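You operate a simulated robot arm through the tools that you are given. There is no shell and no other tool.

Carry out the task below with a simulated two-armed robot. There is one attempt and no reset: what you move stays moved.

Task
Shut off the brake air line, bleed it to zero and stand the tag in its slot.
Fine: gauge knob on its number before you bleed, off after; the other air valves, the main one too, stay open.

It is judged by the outcome, as a careful person would: the job done as asked, and still so three seconds after it is handed in. It fails if anything else is knocked over, pushed out of place, dropped, spilled or broken.

Robot
Two 7-joint arms with two-finger parallel grippers on one trunk that stands fixed in place. Base frame: the origin is at the foot of the trunk, x ahead of it, y to its left, z up. Units: mm, degrees, N and s.
The left shoulder is at [50, 165, 1255], the right one opposite. With the tool pointing down near the work surface each hand reaches from about 100 to 680 mm from the base axis, measured 20 degrees to its own side. Payload 3.91 kg a hand.
The tool frame of a hand sits at the grasp point between the pads (the TCP): z along the fingers, y along the line on which they close. The tips reach 30 mm beyond it. Largest opening 110 mm; finger width 20, thickness 10; the body of the gripper, 48 by 112 mm, starts 55 mm behind the TCP.
Orientation is that of the tool frame in the base frame, as a unit quaternion [w, x, y, z]. With the fingers straight down and closing along the base's y, the tool's x points along the base's -x, its y along +y and its z along -z.

Tools
- The arms move only by the tool servo_tool. It takes "left_targets", "right_targets" or both (then of equal length, played together; a hand with none holds still); each is text: rows parted by semicolons, each of 7 numbers parted by spaces: the gripper command, from -1 (shut) to 1 (fully open), values between in proportion, then the shift along the tool's x, y, z in units of 250 mm (1.0 is 250 mm), then the turn, a rotation vector about the tool's x, y, z in units of 90 degrees (1.0 is 90 degrees). In form: claw dx dy dz ax ay az; .... A call has 1 to 20 rows; each row is the pose to reach, as a shift and turn from the pose commanded when the call began, along the tool's axes at that moment. A call with a number of a shift or a turn outside -1 to 1 is refused whole. Each row takes 0.2 s and may step no farther than 50 mm and 8.6 degrees from the row before; otherwise, or with a gripper value out of range, the whole call is refused. A pose out of reach is approached as far as the arm can. The call stops where the force on the tool passes 90 N (or 10 N more than at its start, if that is more) or the arm is blocked; 0.2 s more then pass. Each finger travels about 45 mm/s and halts on what it meets, pressing with about 36 N; the grip force reading is that of the motor and also rises with nothing between the fingers. The clock runs only during rows and for 0.2 s after the last one: add rows that repeat a pose to give the fingers time. The reply holds the time, the measured pose of the TCP, the force on the tool along the base axes, the opening and the grip force, in the units named above and with some noise, with the torque about the TCP (base axes, N m) and any sound that the robot's microphone picked up.
- Cameras (640 x 400 px; columns grow to the right, rows downward): "scene" is now at [111.9, 37.2, 1466]; the picture's right is [0.43, -0.90, 0.00], its down [-0.33, -0.16, -0.93] and it looks along [0.84, 0.40, -0.36] (base axes); focal length 214 px, centre (320, 200). "left" rides on the left gripper at [73, -17, -103] in its tool frame; the picture's right is [0.23, 0.97, 0.00], its down [-0.76, 0.18, -0.62] and it looks along [-0.61, 0.14, 0.78] (tool axes); focal length 222 px, centre (320, 200). "right" rides on the right gripper at [72, 17, -103] in its tool frame; the picture's right is [-0.23, 0.97, 0.00], its down [-0.76, -0.18, -0.62] and it looks along [-0.61, -0.14, 0.78] (tool axes); focal length 222 px, centre (320, 200). There is no depth. A picture from a camera that has moved, and an enlarged one, comes with that camera's place and axes in the base frame and with its lens. The place of the scene camera against the robot may be out by one fixed shift of up to 25 mm in any direction.
- get_image(camera): a new picture of that camera. It takes no simulated time.
- raise_lower(by): slides the trunk up (or, below 0, down) by that many mm; the arms and the scene camera ride with it, the base frame stays. It gives what a move gives, with no picture.
- head_to(pan, tilt): turns the head with the scene camera to pan (to the left, within 80 degrees either way) and tilt (down, from -29 to 69), counted from straight ahead of the robot. It gives what a move gives.
- close_up(camera, box): a new picture of the part [left, top, right, bottom] of that camera's present view, enlarged. It takes no simulated time.
- job_done(): hands the job in; it is judged then, once.

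Places have to be worked out from the pictures, the camera data and where the tool is seen. Open the grippers and draw the arms clear of the work before you hand the job in, unless the task says otherwise.

The tools are called after "Emit:" as a command line: name --argument value ..., lists and objects as JSON in quotes. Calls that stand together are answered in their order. servo_tool: Moves the arms, as the interface text tells. Its arguments: {"type":"object","properties":{"left_targets":{"type":"string"},"right_targets":{"type":"string"}},"required":[]} The other tools are called the same way: raise_lower (by) moves the trunk up or down; head_to (pan, tilt) turns the head that bears the scene camera; get_image (camera) takes a picture; close_up (camera, box) takes an enlarged picture of a part of a camera's view; job_done () hands the job in.

At the start:

```text
clock: 0.0
left_eef_pos: [207.2, 286.0, 1424.8]
left_tcp_rot: [0.0, -0.001, 1.0, 0.001]
left_wrist_force: [-0.6, -0.3, 0.1]
left_moment: [-0.02, 0.02, 0.03]
left_gripper_width: 110.1
left_grip_force: 0.0
right_eef_pos: [352.8, 12.3, 1395.6]
right_tcp_rot: [-0.001, 0.0, 1.0, 0.001]
right_wrist_force: [0.3, -0.4, 0.0]
right_moment: [0.01, 0.01, 0.02]
right_gripper_width: 110.1
right_grip_force: 0.0
trunk travel left (down, up): [-475.0, 28.0]
head pan, tilt (commanded): [25.6, 21.2]
```

scene: 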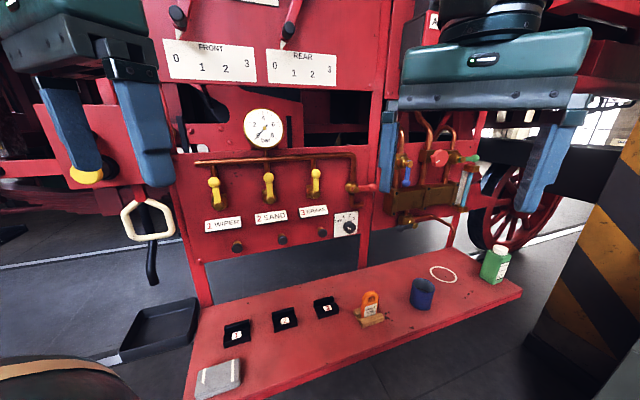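
right: 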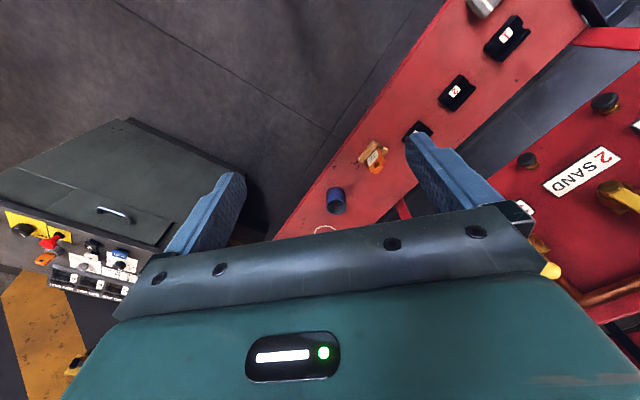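
left: 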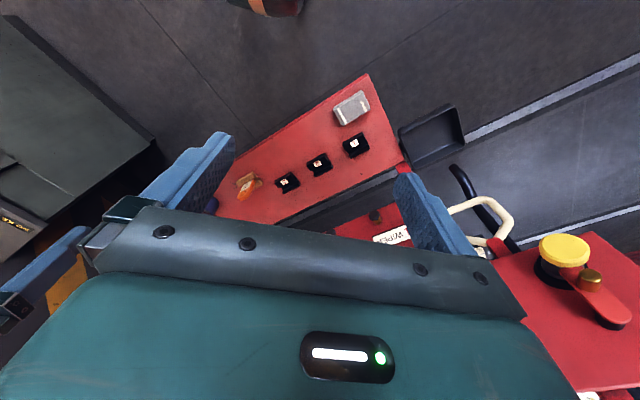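

I start by looking closely at the panel before moving anything: valves, labels, gauge knob, slots and tag.

Emit:
close_up --camera "scene" --box '[180, 90, 380, 215]'

Emit:
close_up --camera "scene" --box '[190, 170, 390, 295]'

Emit:
close_up --camera "scene" --box '[200, 260, 440, 400]'

Emit:
close_up --camera "scene" --box '[340, 110, 540, 235]'

```text
3.20 times, centred on (280, 152) of scene
camera zoom: at [111.9, 37.2, 1466.0], right [0.43, -0.9, 0.0], down [-0.33, -0.16, -0.93], along [0.84, 0.4, -0.36], focal length 686 px, centre (448, 352)
```

zoom: 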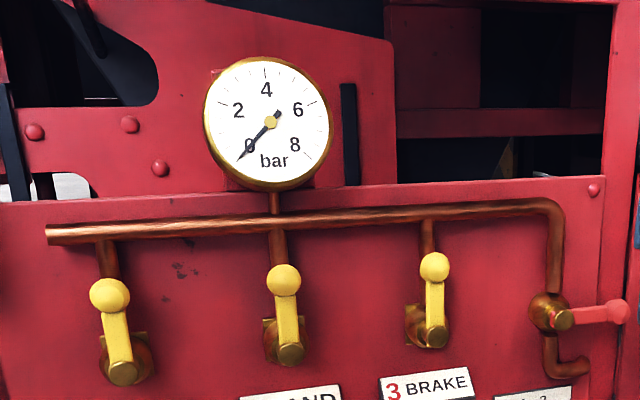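

```text
3.20 times, centred on (290, 232) of scene
camera zoom: at [111.9, 37.2, 1466.0], right [0.43, -0.9, 0.0], down [-0.33, -0.16, -0.93], along [0.84, 0.4, -0.36], focal length 686 px, centre (416, 96)
```

zoom: 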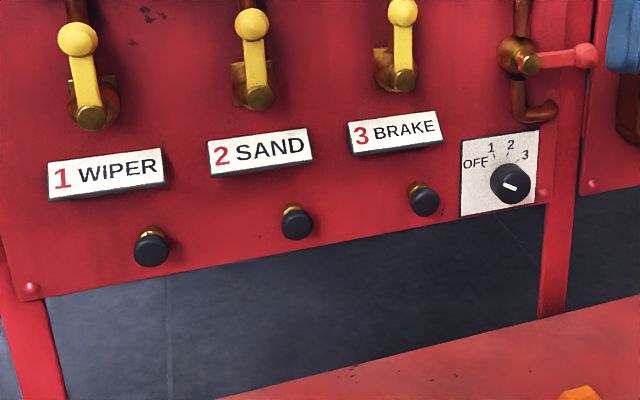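

```text
2.67 times, centred on (320, 330) of scene
camera zoom: at [111.9, 37.2, 1466.0], right [0.43, -0.9, 0.0], down [-0.33, -0.16, -0.93], along [0.84, 0.4, -0.36], focal length 572 px, centre (320, -147)
```

zoom: 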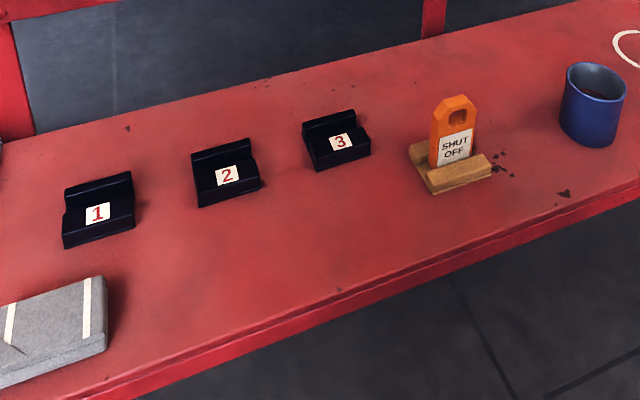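

```text
3.20 times, centred on (440, 172) of scene
camera zoom: at [111.9, 37.2, 1466.0], right [0.43, -0.9, 0.0], down [-0.33, -0.16, -0.93], along [0.84, 0.4, -0.36], focal length 686 px, centre (-64, 288)
```

zoom: 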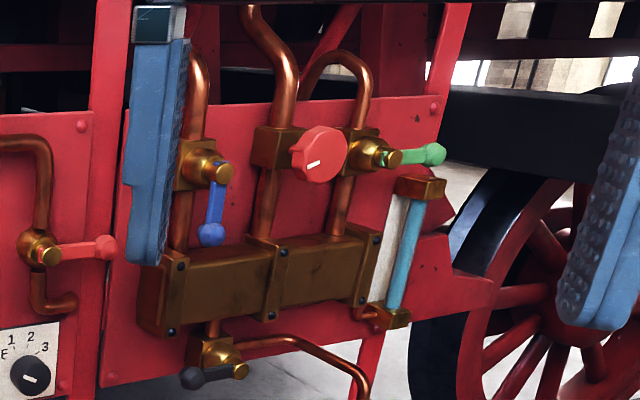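

The valves 1/2/3 have yellow handles pointing up, with black bleed buttons below and the selector knob to the right. I zoom in more on the knob, the brake valve and the tag for detail.

Emit:
close_up --camera "scene" --box '[320, 200, 368, 230]'

Emit:
close_up --camera "scene" --box '[290, 160, 386, 220]'

Emit:
close_up --camera "scene" --box '[300, 280, 396, 340]'

Emit:
close_up --camera "left" --box '[220, 120, 400, 220]'

Emit:
close_up --camera "right" --box '[320, 60, 640, 260]'

```text
13.33 times, centred on (344, 215) of scene
camera zoom: at [111.9, 37.2, 1466.0], right [0.43, -0.9, 0.0], down [-0.33, -0.16, -0.93], along [0.84, 0.4, -0.36], focal length 2860 px, centre (0, 0)
```

zoom: 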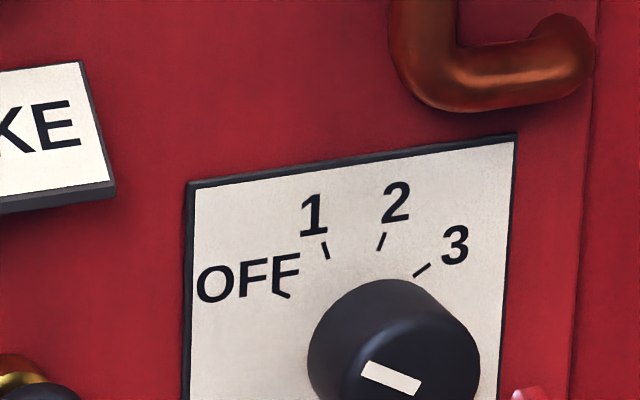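

```text
6.67 times, centred on (338, 190) of scene
camera zoom: at [111.9, 37.2, 1466.0], right [0.43, -0.9, 0.0], down [-0.33, -0.16, -0.93], along [0.84, 0.4, -0.36], focal length 1430 px, centre (200, 267)
```

zoom: 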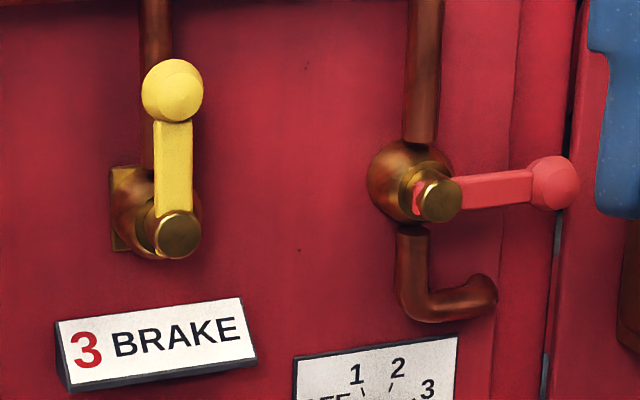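

```text
6.67 times, centred on (348, 310) of scene
camera zoom: at [111.9, 37.2, 1466.0], right [0.43, -0.9, 0.0], down [-0.33, -0.16, -0.93], along [0.84, 0.4, -0.36], focal length 1430 px, centre (133, -533)
```

zoom: 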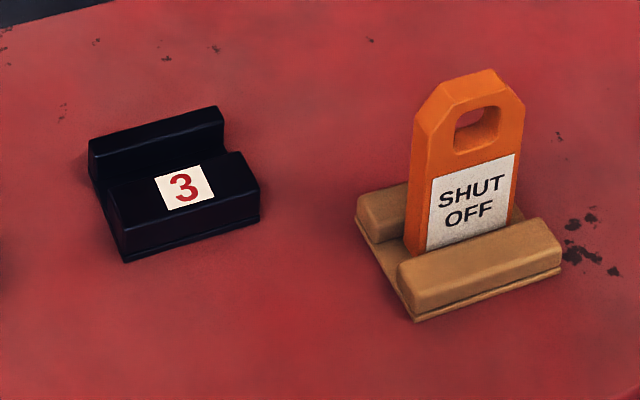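

```text
3.56 times, centred on (310, 170) of left
camera zoom: at [133.9, 269.4, 1528.4], right [-0.23, 0.97, 0.0], down [0.76, 0.18, 0.62], along [0.61, 0.14, -0.78], focal length 790 px, centre (356, 307)
```

zoom: 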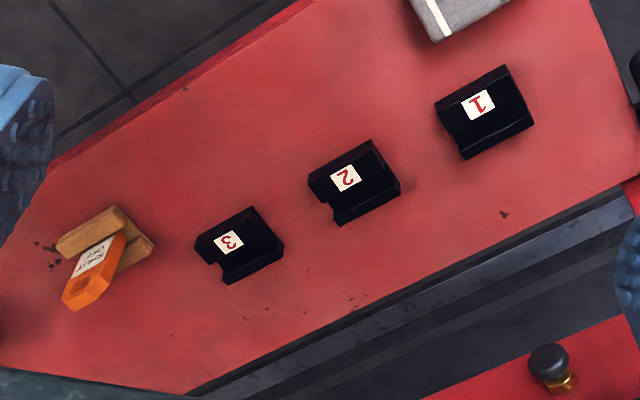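

```text
2.00 times, centred on (480, 160) of right
camera zoom: at [281.4, 29.8, 1499.4], right [0.23, 0.97, 0.0], down [0.76, -0.18, 0.62], along [0.61, -0.14, -0.78], focal length 444 px, centre (0, 280)
```

zoom: 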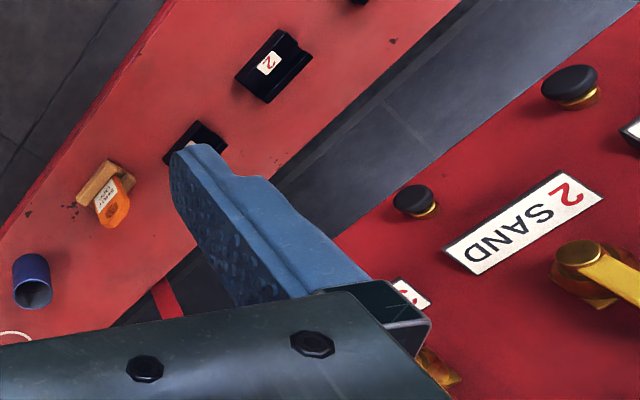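

From the pictures, slot 3 is near [580, 250, 897] and the tag near [610, 128, 920]. The panel runs at about 45°, with the brake valve near [590, 275, 1270]. I swing the right hand to point level at the panel, still well clear of it, so its camera can measure things.

Emit:
servo_tool --right_targets "1 -0.036 0.045 0.036 -0.028 -0.067 -0.028; 1 -0.073 0.090 0.071 -0.056 -0.135 -0.056; 1 -0.109 0.135 0.107 -0.084 -0.202 -0.084; 1 -0.145 0.181 0.143 -0.112 -0.270 -0.112; 1 -0.181 0.226 0.179 -0.140 -0.337 -0.140; 1 -0.218 0.271 0.214 -0.168 -0.405 -0.168; 1 -0.254 0.316 0.25 -0.196 -0.472 -0.196; 1 -0.290 0.361 0.286 -0.223 -0.539 -0.223; 1 -0.327 0.406 0.321 -0.251 -0.607 -0.251; 1 -0.363 0.451 0.357 -0.279 -0.674 -0.279; 1 -0.399 0.497 0.393 -0.307 -0.742 -0.307; 1 -0.435 0.542 0.429 -0.335 -0.809 -0.335; 1 -0.472 0.587 0.464 -0.363 -0.877 -0.363; 1 -0.508 0.632 0.5 -0.391 -0.944 -0.391"

```text
clock: 3.0
left_eef_pos: [207.5, 285.1, 1424.8]
left_tcp_rot: [0.0, -0.002, 1.0, -0.001]
left_wrist_force: [-1.1, -0.4, 0.1]
left_moment: [0.0, -0.01, -0.01]
left_gripper_width: 110.0
left_grip_force: 0.2
right_eef_pos: [473.8, 157.0, 1282.5]
right_tcp_rot: [0.618, -0.256, 0.698, 0.256]
right_wrist_force: [-0.2, -0.5, -0.1]
right_moment: [0.0, 0.05, -0.02]
right_gripper_width: 110.1
right_grip_force: 0.0
right hand out of reach, approached as far as the arm can: row 13, 14
trunk travel left (down, up): [-475.0, 28.0]
head pan, tilt (commanded): [25.6, 21.2]
```

The hand got to within about 6° of level before the arm ran out of range, perhaps because it is too folded here. I look at what it sees now.

Emit:
get_image --camera "right"

Emit:
get_image --camera "scene"

```text
taken
camera right: at [380.1, 97.1, 1221.1], right [-0.63, 0.73, 0.27], down [-0.26, -0.52, 0.82], along [0.73, 0.45, 0.51], focal length 222 px, centre (320, 200)
```

right: 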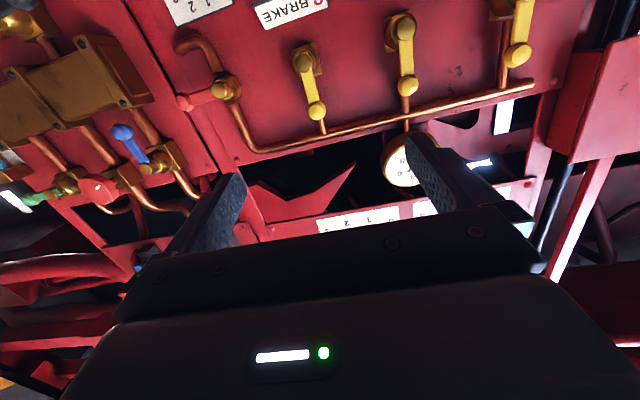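

```text
taken
camera scene: at [111.4, 37.4, 1466.1], right [0.43, -0.9, 0.0], down [-0.33, -0.16, -0.93], along [0.84, 0.4, -0.36], focal length 214 px, centre (320, 200)
```

scene: 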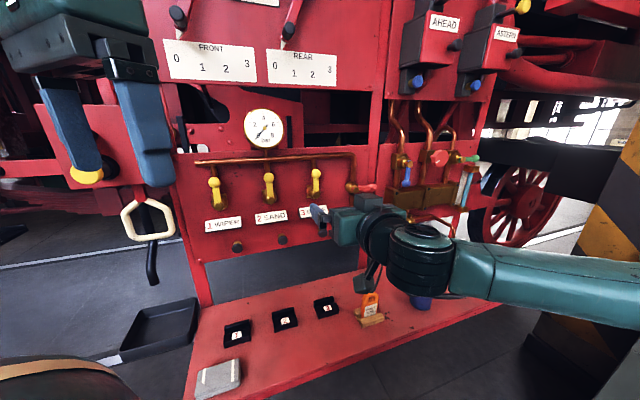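

The fix from the single pair of pictures is uncertain (the panel may be deeper than I first thought). I shift the right hand 120 mm sideways and 40 mm up in free air to get a good baseline from its own camera.

Emit:
servo_tool --right_targets "1 -0.03 -0.1 0 0 0 0; 1 -0.06 -0.2 0 0 0 0; 1 -0.1 -0.3 0 0 0 0; 1 -0.13 -0.4 0 0 0 0; 1 -0.16 -0.48 0 0 0 0; 1 -0.16 -0.48 0 0 0 0"

Emit:
get_image --camera "right"

Emit:
get_image --camera "scene"

```text
clock: 4.4
left_eef_pos: [205.7, 286.1, 1426.1]
left_tcp_rot: [0.0, -0.001, 1.0, -0.001]
left_wrist_force: [-0.6, 0.9, -0.9]
left_moment: [-0.01, 0.01, 0.02]
left_gripper_width: 109.9
left_grip_force: 0.0
right_eef_pos: [560.2, 69.6, 1319.8]
right_tcp_rot: [0.618, -0.255, 0.699, 0.255]
right_wrist_force: [0.4, -0.4, -0.3]
right_moment: [0.01, 0.0, 0.01]
right_gripper_width: 110.1
right_grip_force: 0.1
trunk travel left (down, up): [-475.0, 28.0]
head pan, tilt (commanded): [25.6, 21.2]
```

```text
taken
camera right: at [466.7, 9.1, 1258.1], right [-0.63, 0.73, 0.27], down [-0.26, -0.52, 0.82], along [0.73, 0.45, 0.51], focal length 222 px, centre (320, 200)
```

right: 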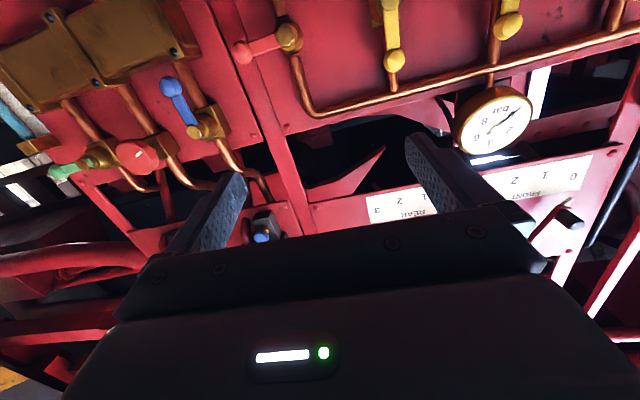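

```text
taken
camera scene: at [111.9, 37.4, 1466.0], right [0.43, -0.9, 0.0], down [-0.33, -0.16, -0.93], along [0.84, 0.4, -0.36], focal length 214 px, centre (320, 200)
```

scene: 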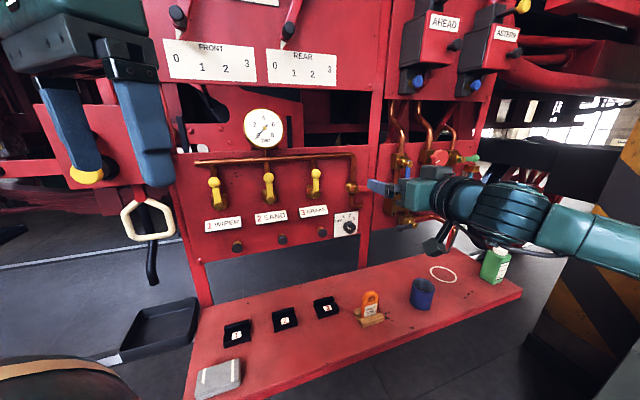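

Triangulating with the right hand camera alone puts the brake ball at about [680, 328, 1283], the main pivot at [778, 235, 1220] and the gauge at [581, 436, 1410]. The scene camera's numbers come out roughly 22 mm too high. The panel suits the left arm better, so I move the right hand away to the right.

Emit:
servo_tool --right_targets "1 -0.014 -0.107 -0.101 0 0 0; 1 -0.028 -0.215 -0.202 0 0 0; 1 -0.042 -0.322 -0.303 0 0 0; 1 -0.056 -0.43 -0.404 0 0 0; 1 -0.07 -0.537 -0.505 0 0 0; 1 -0.084 -0.644 -0.606 0 0 0"

Emit:
raise_lower --by -80

Emit:
get_image --camera "scene"

Emit:
get_image --camera "left"

```text
clock: 5.8
left_eef_pos: [205.8, 284.1, 1425.1]
left_tcp_rot: [0.0, -0.001, 1.0, 0.0]
left_wrist_force: [0.7, 0.1, 0.0]
left_moment: [0.02, -0.04, -0.05]
left_gripper_width: 110.0
left_grip_force: 0.0
right_eef_pos: [559.7, -152.4, 1349.3]
right_tcp_rot: [0.617, -0.256, 0.699, 0.257]
right_wrist_force: [-0.3, -0.4, -0.1]
right_moment: [-0.01, 0.01, 0.01]
right_gripper_width: 110.1
right_grip_force: 0.1
trunk travel left (down, up): [-475.0, 28.0]
head pan, tilt (commanded): [25.6, 21.2]
```

```text
clock: 7.0
left_eef_pos: [206.0, 286.1, 1344.4]
left_tcp_rot: [0.0, -0.002, 1.0, 0.001]
left_wrist_force: [-0.7, 0.5, -0.2]
left_moment: [-0.04, 0.03, 0.01]
left_gripper_width: 109.8
left_grip_force: 0.0
right_eef_pos: [560.2, -150.1, 1268.4]
right_tcp_rot: [0.618, -0.254, 0.699, 0.254]
right_wrist_force: [0.5, -0.1, 0.3]
right_moment: [0.04, 0.02, 0.01]
right_gripper_width: 109.9
right_grip_force: 0.0
trunk travel left (down, up): [-395.0, 108.0]
head pan, tilt (commanded): [25.6, 21.2]
```

```text
taken
camera scene: at [111.7, 37.2, 1386.0], right [0.43, -0.9, 0.0], down [-0.33, -0.16, -0.93], along [0.84, 0.4, -0.36], focal length 214 px, centre (320, 200)
```

scene: 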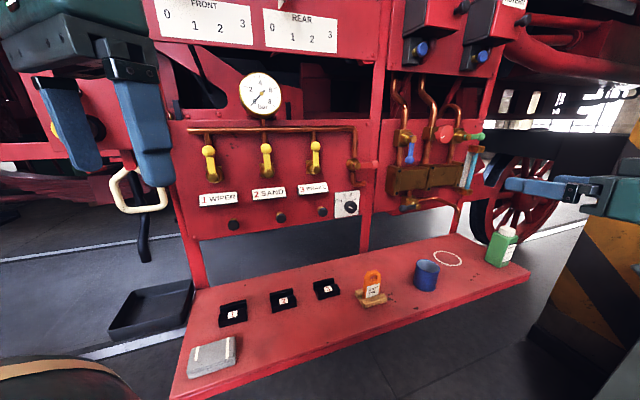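

```text
taken
camera left: at [133.7, 269.3, 1448.5], right [-0.23, 0.97, 0.0], down [0.76, 0.18, 0.62], along [0.61, 0.14, -0.78], focal length 222 px, centre (320, 200)
```

left: 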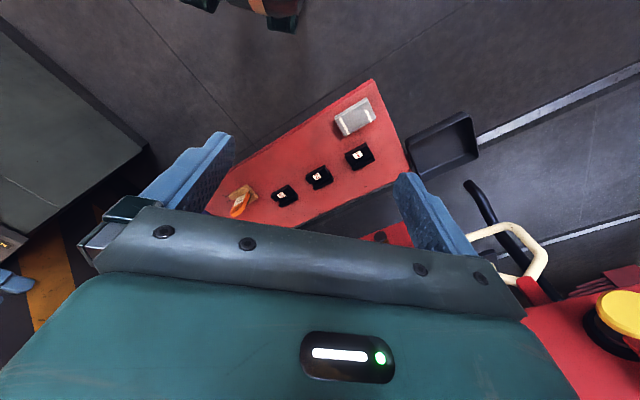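

The right hand is clear and the scene view shows all of the panel. Now I bring the left hand forward and turn it to point level at the panel, stopping well short.

Emit:
servo_tool --left_targets "1 -0.067 -0.016 0.021 -0.028 -0.067 -0.028; 1 -0.134 -0.032 0.042 -0.056 -0.135 -0.056; 1 -0.201 -0.048 0.063 -0.084 -0.202 -0.084; 1 -0.267 -0.064 0.085 -0.112 -0.270 -0.112; 1 -0.334 -0.080 0.106 -0.140 -0.337 -0.140; 1 -0.401 -0.096 0.127 -0.168 -0.405 -0.168; 1 -0.468 -0.112 0.148 -0.196 -0.472 -0.196; 1 -0.535 -0.128 0.169 -0.223 -0.539 -0.223; 1 -0.602 -0.144 0.190 -0.251 -0.607 -0.251; 1 -0.669 -0.160 0.211 -0.279 -0.674 -0.279; 1 -0.735 -0.176 0.233 -0.307 -0.742 -0.307; 1 -0.802 -0.192 0.254 -0.335 -0.809 -0.335; 1 -0.869 -0.208 0.275 -0.363 -0.877 -0.363; 1 -0.936 -0.224 0.296 -0.391 -0.944 -0.391"

Emit:
get_image --camera "left"

Emit:
get_image --camera "scene"

```text
clock: 10.0
left_eef_pos: [445.8, 257.7, 1278.7]
left_tcp_rot: [0.654, -0.271, 0.653, 0.27]
left_wrist_force: [0.2, -0.2, 0.1]
left_moment: [-0.01, 0.02, 0.0]
left_gripper_width: 109.9
left_grip_force: 0.0
left hand out of reach, approached as far as the arm can: row 14
right_eef_pos: [559.7, -150.8, 1269.8]
right_tcp_rot: [0.618, -0.255, 0.699, 0.255]
right_wrist_force: [-0.4, 0.6, -0.5]
right_moment: [-0.02, -0.03, 0.02]
right_gripper_width: 109.9
right_grip_force: 0.0
trunk travel left (down, up): [-395.0, 108.0]
head pan, tilt (commanded): [25.6, 21.2]
```

```text
taken
camera left: at [384.6, 173.3, 1206.7], right [-0.69, 0.69, -0.23], down [-0.57, -0.31, 0.76], along [0.45, 0.65, 0.61], focal length 222 px, centre (320, 200)
```

left: 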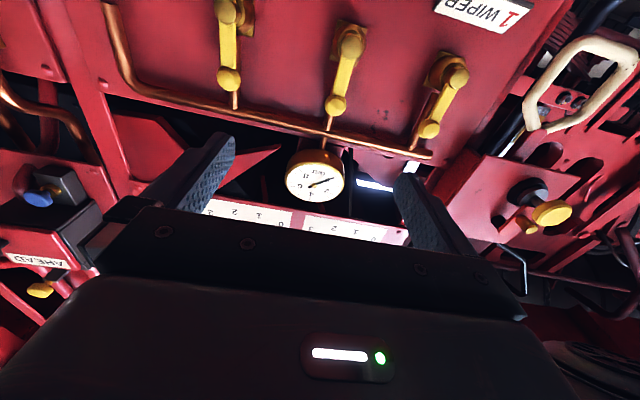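

```text
taken
camera scene: at [112.2, 37.4, 1386.0], right [0.43, -0.9, 0.0], down [-0.33, -0.16, -0.93], along [0.84, 0.4, -0.36], focal length 214 px, centre (320, 200)
```

scene: 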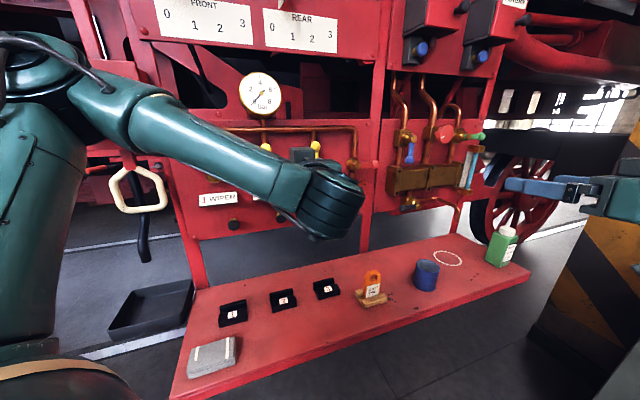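

The left hand is exactly level and square at 45°, and its camera confirms the brake ball at about [680, 328, 1283] (valves are ~138 mm apart). I move it sideways and forward to hang about 130 mm in front of the brake valve.

Emit:
servo_tool --left_targets "1 0.03 -0.11 0.08 0 0 0; 1 0.05 -0.22 0.16 0 0 0; 1 0.08 -0.33 0.24 0 0 0; 1 0.1 -0.42 0.32 0 0 0; 1 0.116 -0.464 0.34 0 0 0; 1 0.116 -0.464 0.34 0 0 0"

Emit:
get_image --camera "left"

Emit:
get_image --camera "scene"

```text
clock: 11.4
left_eef_pos: [575.4, 253.5, 1251.8]
left_tcp_rot: [0.653, -0.273, 0.652, 0.272]
left_wrist_force: [0.8, 0.6, 0.0]
left_moment: [-0.01, -0.01, -0.03]
left_gripper_width: 110.0
left_grip_force: 0.0
left hand out of reach, approached as far as the arm can: row 4, 5, 6
right_eef_pos: [559.4, -150.8, 1269.2]
right_tcp_rot: [0.618, -0.256, 0.698, 0.256]
right_wrist_force: [-0.3, -0.9, 0.5]
right_moment: [-0.01, -0.01, 0.04]
right_gripper_width: 109.9
right_grip_force: 0.0
trunk travel left (down, up): [-395.0, 108.0]
head pan, tilt (commanded): [25.6, 21.2]
```

```text
taken
camera left: at [513.5, 169.2, 1178.9], right [-0.69, 0.69, -0.23], down [-0.57, -0.32, 0.76], along [0.45, 0.65, 0.61], focal length 222 px, centre (320, 200)
```

left: 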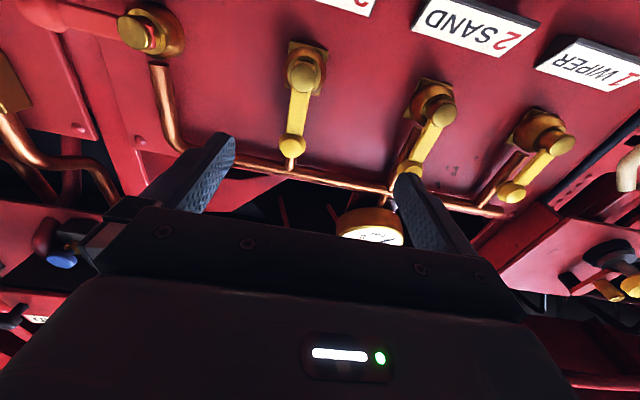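

```text
taken
camera scene: at [111.8, 37.2, 1386.0], right [0.43, -0.9, 0.0], down [-0.33, -0.16, -0.93], along [0.84, 0.4, -0.36], focal length 214 px, centre (320, 200)
```

scene: 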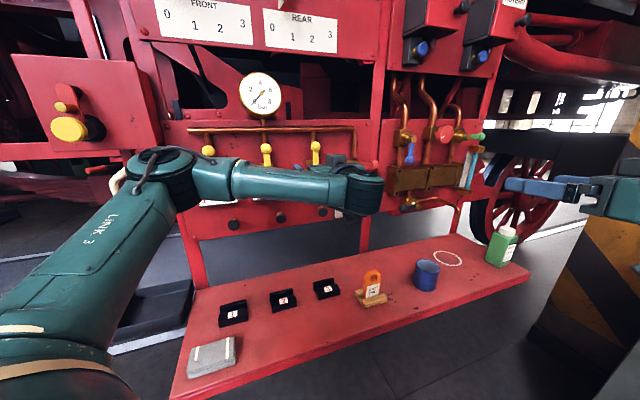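

The hand is about 130 mm out from the valve; I read brake pivot ≈ [682, 328, 1220], lever upright about 66 mm to the ball. I zoom in on the main and brake valves to check the handles and bore orientation before touching anything.

Emit:
close_up --camera "left" --box '[0, 0, 240, 150]'

Emit:
close_up --camera "left" --box '[240, 20, 400, 180]'

Emit:
close_up --camera "scene" --box '[290, 140, 386, 220]'

Emit:
close_up --camera "scene" --box '[230, 65, 294, 125]'

```text
2.67 times, centred on (120, 75) of left
camera zoom: at [513.5, 169.2, 1178.9], right [-0.69, 0.69, -0.23], down [-0.57, -0.32, 0.76], along [0.45, 0.65, 0.61], focal length 592 px, centre (853, 533)
```

zoom: 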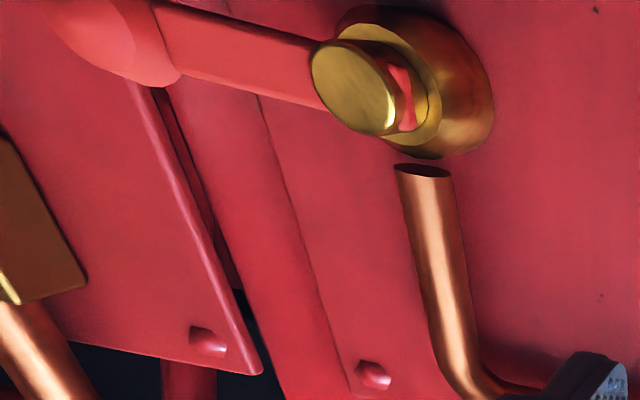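

```text
2.50 times, centred on (320, 100) of left
camera zoom: at [513.5, 169.2, 1178.9], right [-0.69, 0.69, -0.23], down [-0.57, -0.32, 0.76], along [0.45, 0.65, 0.61], focal length 555 px, centre (320, 450)
```

zoom: 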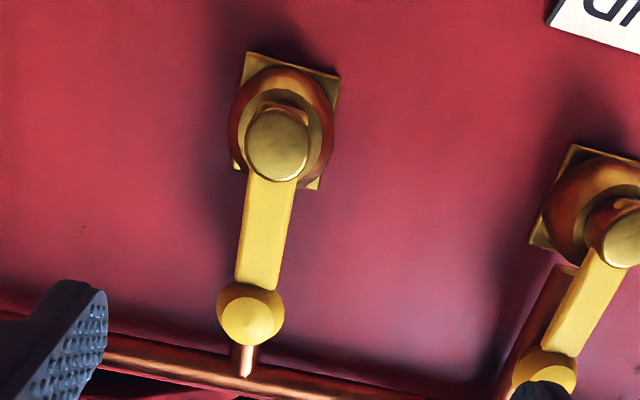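

```text
5.00 times, centred on (338, 180) of scene
camera zoom: at [111.8, 37.2, 1386.0], right [0.43, -0.9, 0.0], down [-0.33, -0.16, -0.93], along [0.84, 0.4, -0.36], focal length 1072 px, centre (230, 300)
```

zoom: 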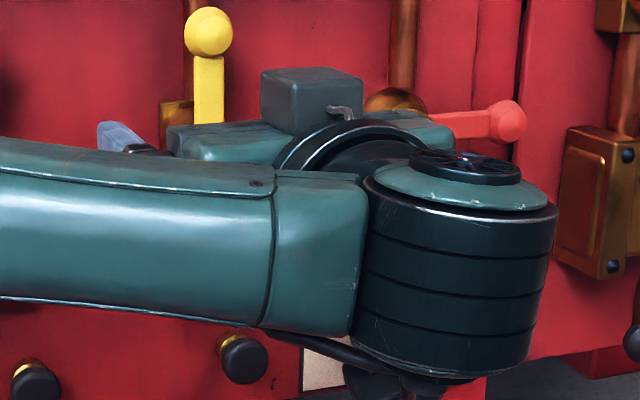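

```text
6.67 times, centred on (262, 95) of scene
camera zoom: at [111.8, 37.2, 1386.0], right [0.43, -0.9, 0.0], down [-0.33, -0.16, -0.93], along [0.84, 0.4, -0.36], focal length 1430 px, centre (707, 900)
```

zoom: 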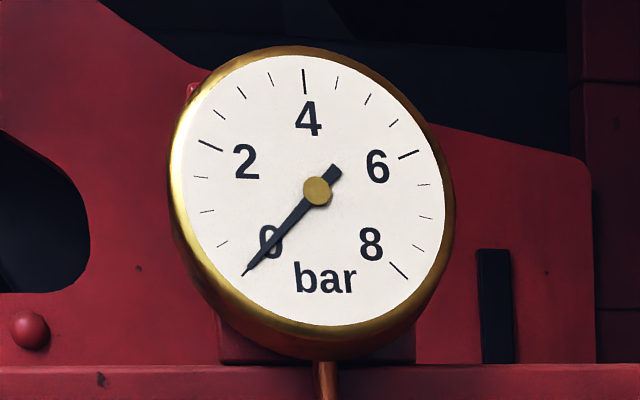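

Gauge reads 0 with the knob at OFF; brake lever is upright in line with its pipe (open). By my estimate the selector knob is near [768, 235, 1068]. I move the left hand down and right to a standoff in front of the knob, to test reach and see it better.

Emit:
servo_tool --left_targets "1 0.12 -0.02 0 0 0 0; 1 0.24 -0.08 0 0 0 0; 1 0.36 -0.16 0 0 0 0; 1 0.48 -0.26 0.02 0 0 0; 1 0.6 -0.38 0.04 0 0 0; 1 0.7 -0.5 0.08 0 0 0; 1 0.732 -0.56 0.12 0 0 0; 1 0.732 -0.59 0.15 0 0 0; 1 0.732 -0.59 0.15 0 0 0"

Emit:
get_image --camera "left"

Emit:
get_image --camera "scene"

```text
clock: 13.4
left_eef_pos: [598.2, 303.4, 1141.3]
left_tcp_rot: [0.654, -0.271, 0.653, 0.27]
left_wrist_force: [-0.1, 0.3, -0.4]
left_moment: [-0.03, 0.0, 0.0]
left_gripper_width: 110.0
left_grip_force: 0.1
left hand out of reach, approached as far as the arm can: row 1, 2, 3, 4, 5, 6, 7, 8, 9
right_eef_pos: [559.4, -150.6, 1268.3]
right_tcp_rot: [0.618, -0.255, 0.699, 0.255]
right_wrist_force: [-0.2, -0.3, 0.6]
right_moment: [0.0, -0.01, 0.02]
right_gripper_width: 110.0
right_grip_force: 0.0
trunk travel left (down, up): [-395.0, 108.0]
head pan, tilt (commanded): [25.6, 21.2]
```

```text
taken
camera left: at [536.6, 219.4, 1068.8], right [-0.69, 0.69, -0.23], down [-0.57, -0.31, 0.76], along [0.45, 0.65, 0.61], focal length 222 px, centre (320, 200)
```

left: 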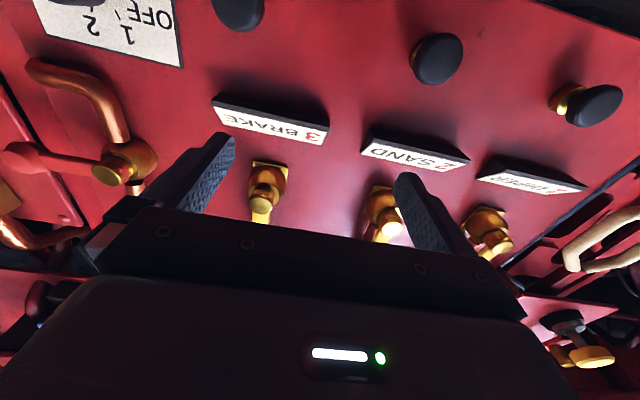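

```text
taken
camera scene: at [111.9, 37.2, 1386.0], right [0.43, -0.9, 0.0], down [-0.33, -0.16, -0.93], along [0.84, 0.4, -0.36], focal length 214 px, centre (320, 200)
```

scene: 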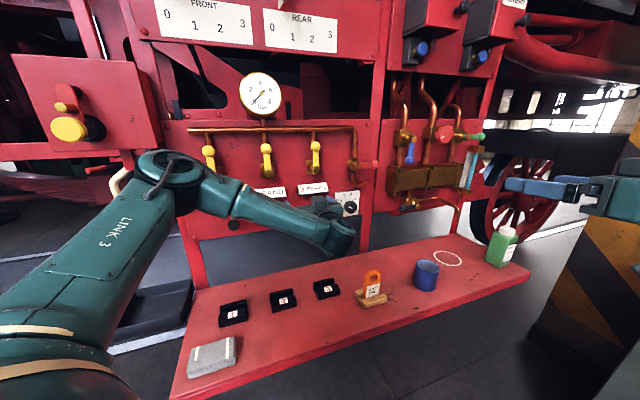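

Left arm keeps the 45° heading only by giving up position (its wrist is at a limit toward the right), so it can't serve the knob this way. The right arm comes in straighter; I'll retract the left hand and try the right one.

Emit:
servo_tool --left_targets "1 -0.05 0.03 -0.1 0 0 0; 1 -0.14 0.08 -0.2 0 0 0; 1 -0.24 0.14 -0.3 0 0 0; 1 -0.34 0.19 -0.4 0 0 0; 1 -0.44 0.25 -0.5 0 0 0; 1 -0.54 0.3 -0.56 0 0 0; 1 -0.54 0.3 -0.56 0 0 0"

```text
clock: 15.0
left_eef_pos: [445.2, 257.9, 1277.3]
left_tcp_rot: [0.654, -0.269, 0.654, 0.269]
left_wrist_force: [0.1, 0.5, -0.1]
left_moment: [0.0, 0.0, 0.02]
left_gripper_width: 109.8
left_grip_force: 0.1
right_eef_pos: [560.3, -151.7, 1269.0]
right_tcp_rot: [0.617, -0.255, 0.699, 0.255]
right_wrist_force: [-0.8, 0.4, -0.1]
right_moment: [-0.02, 0.03, 0.01]
right_gripper_width: 110.1
right_grip_force: 0.0
trunk travel left (down, up): [-395.0, 108.0]
head pan, tilt (commanded): [25.6, 21.2]
```

The retreat worked and confirms shifts count from the actual pose. Now I fold the left hand back to its starting posture, pointing down and out of the way.

Emit:
servo_tool --left_targets "1 -0.019 0.054 -0.043 0.028 0.067 0.028; 1 -0.038 0.108 -0.085 0.056 0.135 0.056; 1 -0.057 0.162 -0.128 0.084 0.202 0.084; 1 -0.075 0.216 -0.171 0.112 0.270 0.112; 1 -0.094 0.270 -0.213 0.140 0.337 0.140; 1 -0.113 0.324 -0.256 0.168 0.405 0.168; 1 -0.132 0.378 -0.299 0.196 0.472 0.196; 1 -0.151 0.431 -0.341 0.223 0.539 0.223; 1 -0.170 0.485 -0.384 0.251 0.607 0.251; 1 -0.189 0.539 -0.426 0.279 0.674 0.279; 1 -0.207 0.593 -0.469 0.307 0.742 0.307; 1 -0.226 0.647 -0.512 0.335 0.809 0.335; 1 -0.245 0.701 -0.554 0.363 0.877 0.363; 1 -0.264 0.755 -0.597 0.391 0.944 0.391"

Emit:
close_up --camera "scene" --box '[290, 130, 386, 220]'

Emit:
get_image --camera "scene"

```text
clock: 18.0
left_eef_pos: [205.4, 284.4, 1347.2]
left_tcp_rot: [-0.001, 0.0, 1.0, -0.001]
left_wrist_force: [-0.2, 0.1, 0.2]
left_moment: [0.0, 0.02, 0.01]
left_gripper_width: 109.9
left_grip_force: 0.0
right_eef_pos: [559.0, -152.8, 1268.7]
right_tcp_rot: [0.618, -0.256, 0.698, 0.256]
right_wrist_force: [0.4, -0.5, -0.8]
right_moment: [-0.01, -0.01, -0.01]
right_gripper_width: 109.9
right_grip_force: 0.0
trunk travel left (down, up): [-395.0, 108.0]
head pan, tilt (commanded): [25.6, 21.2]
```

```text
4.44 times, centred on (338, 175) of scene
camera zoom: at [111.1, 36.6, 1386.1], right [0.43, -0.9, 0.0], down [-0.32, -0.16, -0.93], along [0.84, 0.4, -0.36], focal length 953 px, centre (240, 311)
```

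zoom: 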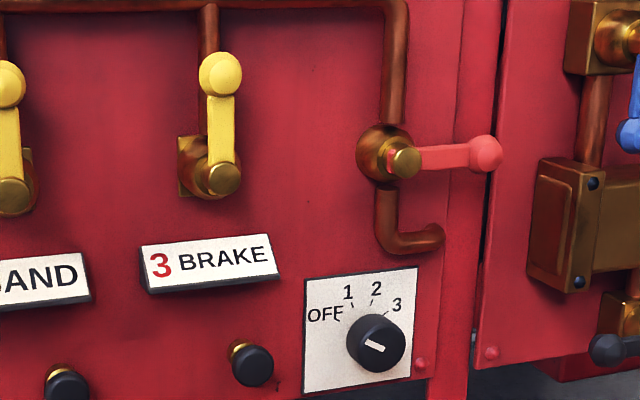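

```text
taken
camera scene: at [111.1, 36.6, 1386.1], right [0.43, -0.9, 0.0], down [-0.32, -0.16, -0.93], along [0.84, 0.4, -0.36], focal length 214 px, centre (320, 200)
```

scene: 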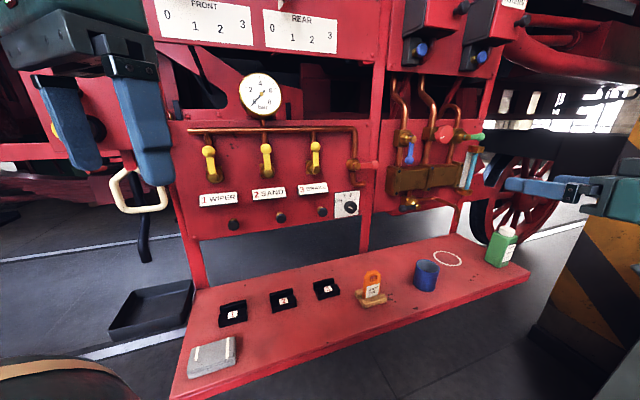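

The knob's pointer is clearly at OFF now. I bring the right hand forward and down toward the knob in two stages, levelling it; this first stage stays far from the panel.

Emit:
servo_tool --right_targets "1 0.06 0.05 0.12 -0.005 -0.011 -0.005; 1 0.12 0.1 0.24 -0.009 -0.022 -0.009; 1 0.18 0.145 0.36 -0.014 -0.033 -0.014; 1 0.24 0.195 0.48 -0.018 -0.044 -0.018; 1 0.3 0.24 0.6 -0.023 -0.055 -0.023; 1 0.365 0.29 0.717 -0.0275 -0.0663 -0.0275; 1 0.365 0.29 0.717 -0.0275 -0.0663 -0.0275"

Emit:
get_image --camera "right"

Emit:
get_image --camera "scene"

```text
clock: 19.6
left_eef_pos: [206.6, 284.3, 1345.7]
left_tcp_rot: [0.0, -0.001, 1.0, 0.0]
left_wrist_force: [-0.4, -0.4, -0.3]
left_moment: [0.01, 0.0, -0.04]
left_gripper_width: 109.7
left_grip_force: 0.1
right_eef_pos: [630.2, 18.9, 1160.2]
right_tcp_rot: [0.653, -0.27, 0.654, 0.27]
right_wrist_force: [0.6, 0.4, 0.6]
right_moment: [0.01, 0.0, 0.0]
right_gripper_width: 109.8
right_grip_force: 0.1
trunk travel left (down, up): [-395.0, 108.0]
head pan, tilt (commanded): [25.6, 21.2]
```

```text
taken
camera right: at [546.1, -42.4, 1087.0], right [-0.69, 0.69, 0.23], down [-0.31, -0.57, 0.76], along [0.66, 0.45, 0.61], focal length 222 px, centre (320, 200)
```

right: 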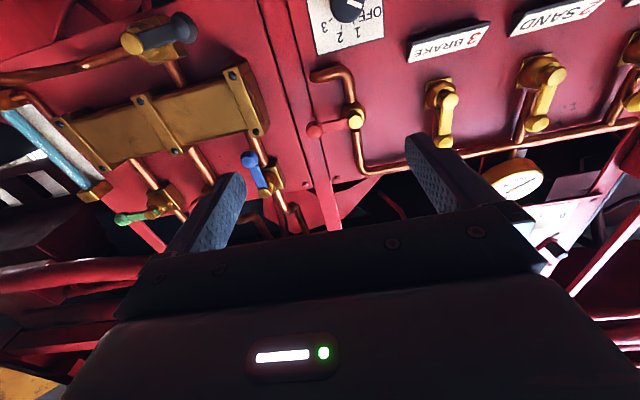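

```text
taken
camera scene: at [111.7, 37.1, 1386.0], right [0.43, -0.9, 0.0], down [-0.33, -0.16, -0.93], along [0.84, 0.4, -0.36], focal length 214 px, centre (320, 200)
```

scene: 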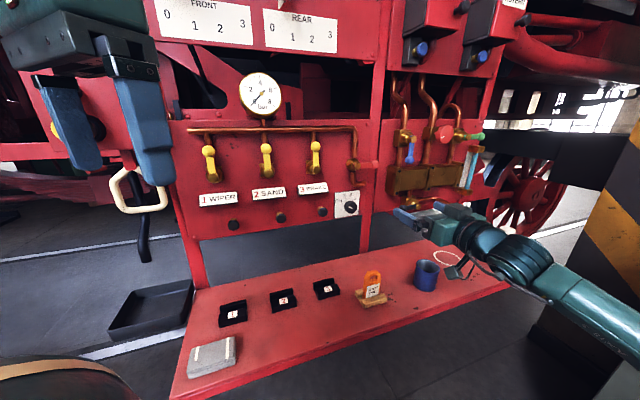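

Right arm is level, square and unrestricted here; this view puts the knob near [770, 232, 1080]. I continue to a standoff about 100 mm in front of the knob.

Emit:
servo_tool --right_targets "1 0.06 0.05 0.1 0 0 0; 1 0.12 0.1 0.2 0 0 0; 1 0.18 0.15 0.3 0 0 0; 1 0.24 0.2 0.4 0 0 0; 1 0.3 0.22 0.5 0 0 0; 1 0.34 0.22 0.564 0 0 0; 1 0.34 0.22 0.564 0 0 0"

Emit:
get_image --camera "right"

Emit:
get_image --camera "scene"

```text
clock: 21.2
left_eef_pos: [206.0, 284.8, 1345.8]
left_tcp_rot: [0.001, -0.001, 1.0, 0.001]
left_wrist_force: [0.7, 0.8, 0.8]
left_moment: [0.01, 0.0, 0.01]
left_gripper_width: 109.9
left_grip_force: 0.1
right_eef_pos: [693.4, 157.8, 1076.3]
right_tcp_rot: [0.653, -0.27, 0.654, 0.27]
right_wrist_force: [0.4, -1.0, 0.7]
right_moment: [0.01, 0.0, -0.01]
right_gripper_width: 110.0
right_grip_force: 0.0
trunk travel left (down, up): [-395.0, 108.0]
head pan, tilt (commanded): [25.6, 21.2]
```

```text
taken
camera right: at [609.3, 97.0, 1001.9], right [-0.69, 0.69, 0.23], down [-0.31, -0.57, 0.76], along [0.66, 0.45, 0.61], focal length 222 px, centre (320, 200)
```

right: 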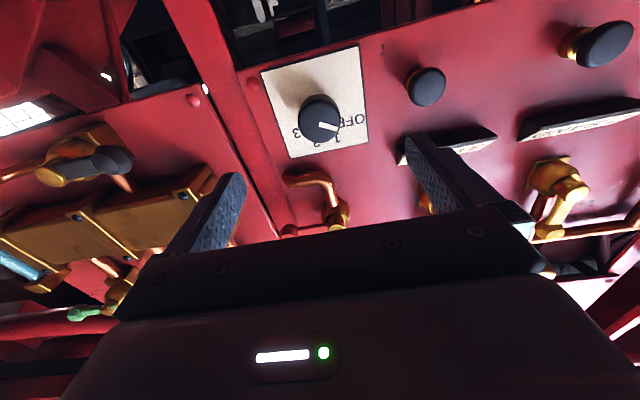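

```text
taken
camera scene: at [111.9, 37.2, 1386.0], right [0.43, -0.9, 0.0], down [-0.33, -0.16, -0.93], along [0.84, 0.4, -0.36], focal length 214 px, centre (320, 200)
```

scene: 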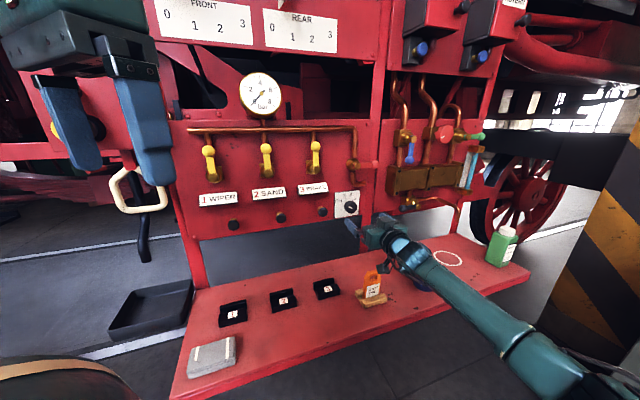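

The scene view and right camera agree the knob is almost exactly on the tool axis (lateral 379, z≈1074), face about 110–120 mm ahead. I'll test the wrist roll range here in free air: turn −60° about the finger axis, and narrow the gripper to about 60 mm.

Emit:
servo_tool --right_targets "0.1 0 0 0 0 0 -0.09; 0.1 0 0 0 0 0 -0.18; 0.1 0 0 0 0 0 -0.27; 0.1 0 0 0 0 0 -0.36; 0.1 0 0 0 0 0 -0.45; 0.1 0 0 0 0 0 -0.54; 0.1 0 0 0 0 0 -0.63; 0.1 0 0 0 0 0 -0.667; 0.1 0 0 0 0 0 -0.667"

Emit:
get_image --camera "right"

Emit:
get_image --camera "scene"

```text
clock: 23.2
left_eef_pos: [206.8, 285.6, 1346.5]
left_tcp_rot: [0.001, -0.001, 1.0, -0.001]
left_wrist_force: [0.0, -0.2, -0.9]
left_moment: [0.02, 0.03, 0.02]
left_gripper_width: 109.9
left_grip_force: 0.1
right_eef_pos: [736.5, 152.2, 1117.9]
right_tcp_rot: [0.7, -0.562, 0.431, -0.093]
right_wrist_force: [-0.6, -0.1, -0.8]
right_moment: [0.05, -0.02, -0.03]
right_gripper_width: 60.5
right_grip_force: 0.1
right hand out of reach, approached as far as the arm can: row 5, 6, 7, 8, 9
trunk travel left (down, up): [-395.0, 108.0]
head pan, tilt (commanded): [25.6, 21.2]
```

```text
taken
camera right: at [703.2, 40.7, 1065.1], right [-0.48, 0.48, -0.73], down [-0.84, -0.03, 0.54], along [0.23, 0.88, 0.42], focal length 222 px, centre (320, 200)
```

right: 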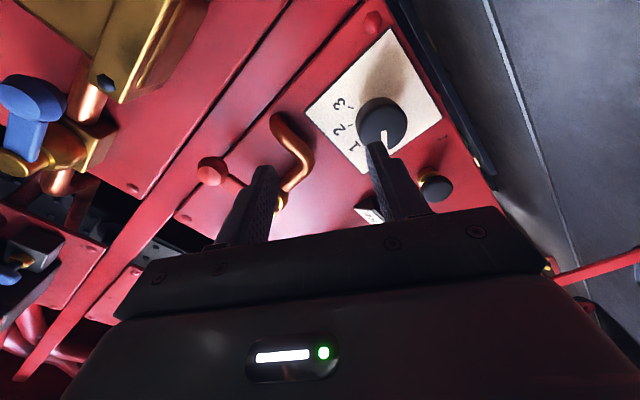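

```text
taken
camera scene: at [112.0, 37.3, 1386.0], right [0.43, -0.9, 0.0], down [-0.33, -0.16, -0.93], along [0.84, 0.4, -0.36], focal length 214 px, centre (320, 200)
```

scene: 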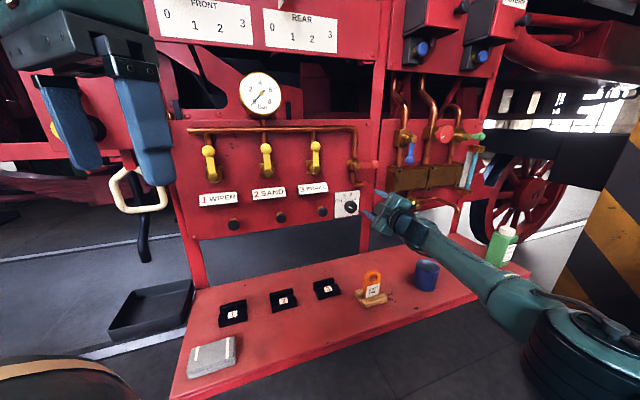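

Roll −60° is only possible with the position drifting, so negative roll is limited here. I return to roll 0 at the standoff, then test the positive side.

Emit:
servo_tool --right_targets "0.1 -0.005 0.03 -0.015 0 0 0.084; 0.1 -0.01 0.06 -0.03 0 0 0.167; 0.1 -0.014 0.09 -0.04 0 0 0.25; 0.1 -0.018 0.12 -0.05 0 0 0.334; 0.1 -0.022 0.14 -0.07 0 0 0.418; 0.1 -0.027 0.17 -0.08 0 0 0.5; 0.1 -0.032 0.195 -0.095 0 0 0.584; 0.1 -0.036 0.215 -0.105 0 0 0.667; 0.1 -0.036 0.215 -0.105 0 0 0.667"

Emit:
servo_tool --right_targets "0.1 0 0 0 0 0 0.09; 0.1 0 0 0 0 0 0.18; 0.1 0 0 0 0 0 0.27; 0.1 0 0 0 0 0 0.36; 0.1 0 0 0 0 0 0.45; 0.1 0 0 0 0 0 0.54; 0.1 0 0 0 0 0 0.63; 0.1 0 0 0 0 0 0.72; 0.1 0 0 0 0 0 0.81; 0.1 0 0 0 0 0 0.9; 0.1 0 0 0 0 0 0.99; 0.1 0 0 0 0 0 0.99"

Emit:
get_image --camera "right"

Emit:
get_image --camera "scene"

```text
clock: 25.2
left_eef_pos: [205.6, 283.7, 1346.6]
left_tcp_rot: [0.0, -0.001, 1.0, 0.0]
left_wrist_force: [-0.3, -0.2, 0.7]
left_moment: [-0.01, 0.0, 0.01]
left_gripper_width: 110.2
left_grip_force: 0.1
right_eef_pos: [693.6, 162.8, 1074.3]
right_tcp_rot: [0.652, -0.269, 0.655, 0.27]
right_wrist_force: [-0.2, -0.4, 0.2]
right_moment: [-0.02, 0.0, 0.05]
right_gripper_width: 60.7
right_grip_force: 0.0
trunk travel left (down, up): [-395.0, 108.0]
head pan, tilt (commanded): [25.6, 21.2]
```

```text
clock: 27.8
left_eef_pos: [207.0, 283.9, 1346.0]
left_tcp_rot: [0.0, -0.001, 1.0, 0.0]
left_wrist_force: [0.3, 0.3, -0.4]
left_moment: [0.02, -0.02, 0.04]
left_gripper_width: 110.2
left_grip_force: 0.2
right_eef_pos: [694.6, 162.8, 1074.2]
right_tcp_rot: [0.275, 0.268, 0.655, 0.651]
right_wrist_force: [-0.1, -0.2, -1.1]
right_moment: [0.01, -0.03, -0.04]
right_gripper_width: 60.3
right_grip_force: 0.1
trunk travel left (down, up): [-395.0, 108.0]
head pan, tilt (commanded): [25.6, 21.2]
```

```text
taken
camera right: at [571.4, 141.4, 1089.8], right [0.15, -0.15, 0.98], down [0.1, -0.98, -0.17], along [0.98, 0.12, -0.14], focal length 222 px, centre (320, 200)
```

right: 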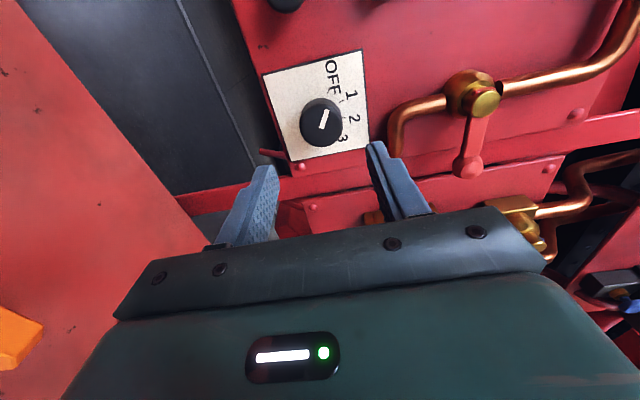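

```text
taken
camera scene: at [111.9, 37.2, 1386.0], right [0.43, -0.9, 0.0], down [-0.33, -0.16, -0.93], along [0.84, 0.4, -0.36], focal length 214 px, centre (320, 200)
```

scene: 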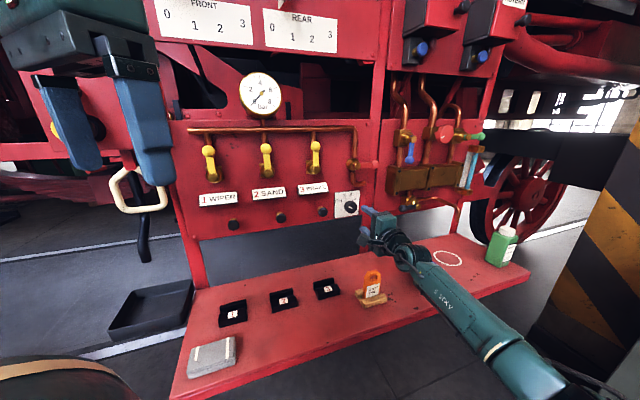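

Positive roll works freely to +89° and the view shows the pointer at OFF with the knob on the tool axis. I check whether +120° is reachable too.

Emit:
servo_tool --right_targets "0.1 0 0 0 0 0 0.09; 0.1 0 0 0 0 0 0.18; 0.1 0 0 0 0 0 0.27; 0.1 0 0 0 0 0 0.36; 0.1 0 0 0 0 0 0.40; 0.1 0 0 0 0 0 0.40"

Emit:
get_image --camera "right"

```text
clock: 29.2
left_eef_pos: [206.0, 284.6, 1346.5]
left_tcp_rot: [0.0, -0.001, 1.0, 0.0]
left_wrist_force: [0.8, -0.5, -0.1]
left_moment: [0.01, 0.03, 0.01]
left_gripper_width: 110.2
left_grip_force: 0.0
right_eef_pos: [694.5, 161.0, 1076.0]
right_tcp_rot: [0.061, 0.457, 0.541, 0.704]
right_wrist_force: [-0.2, 0.3, -0.3]
right_moment: [-0.01, -0.03, -0.03]
right_gripper_width: 60.5
right_grip_force: 0.0
trunk travel left (down, up): [-395.0, 108.0]
head pan, tilt (commanded): [25.6, 21.2]
```

```text
taken
camera right: at [587.9, 124.5, 1130.0], right [0.53, -0.53, 0.66], down [-0.08, -0.81, -0.58], along [0.85, 0.26, -0.47], focal length 222 px, centre (320, 200)
```

right: 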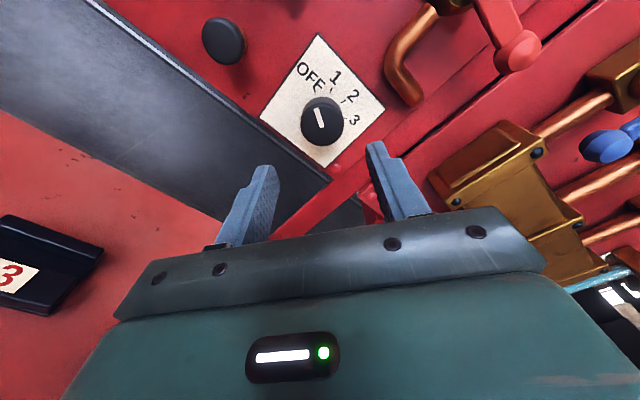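

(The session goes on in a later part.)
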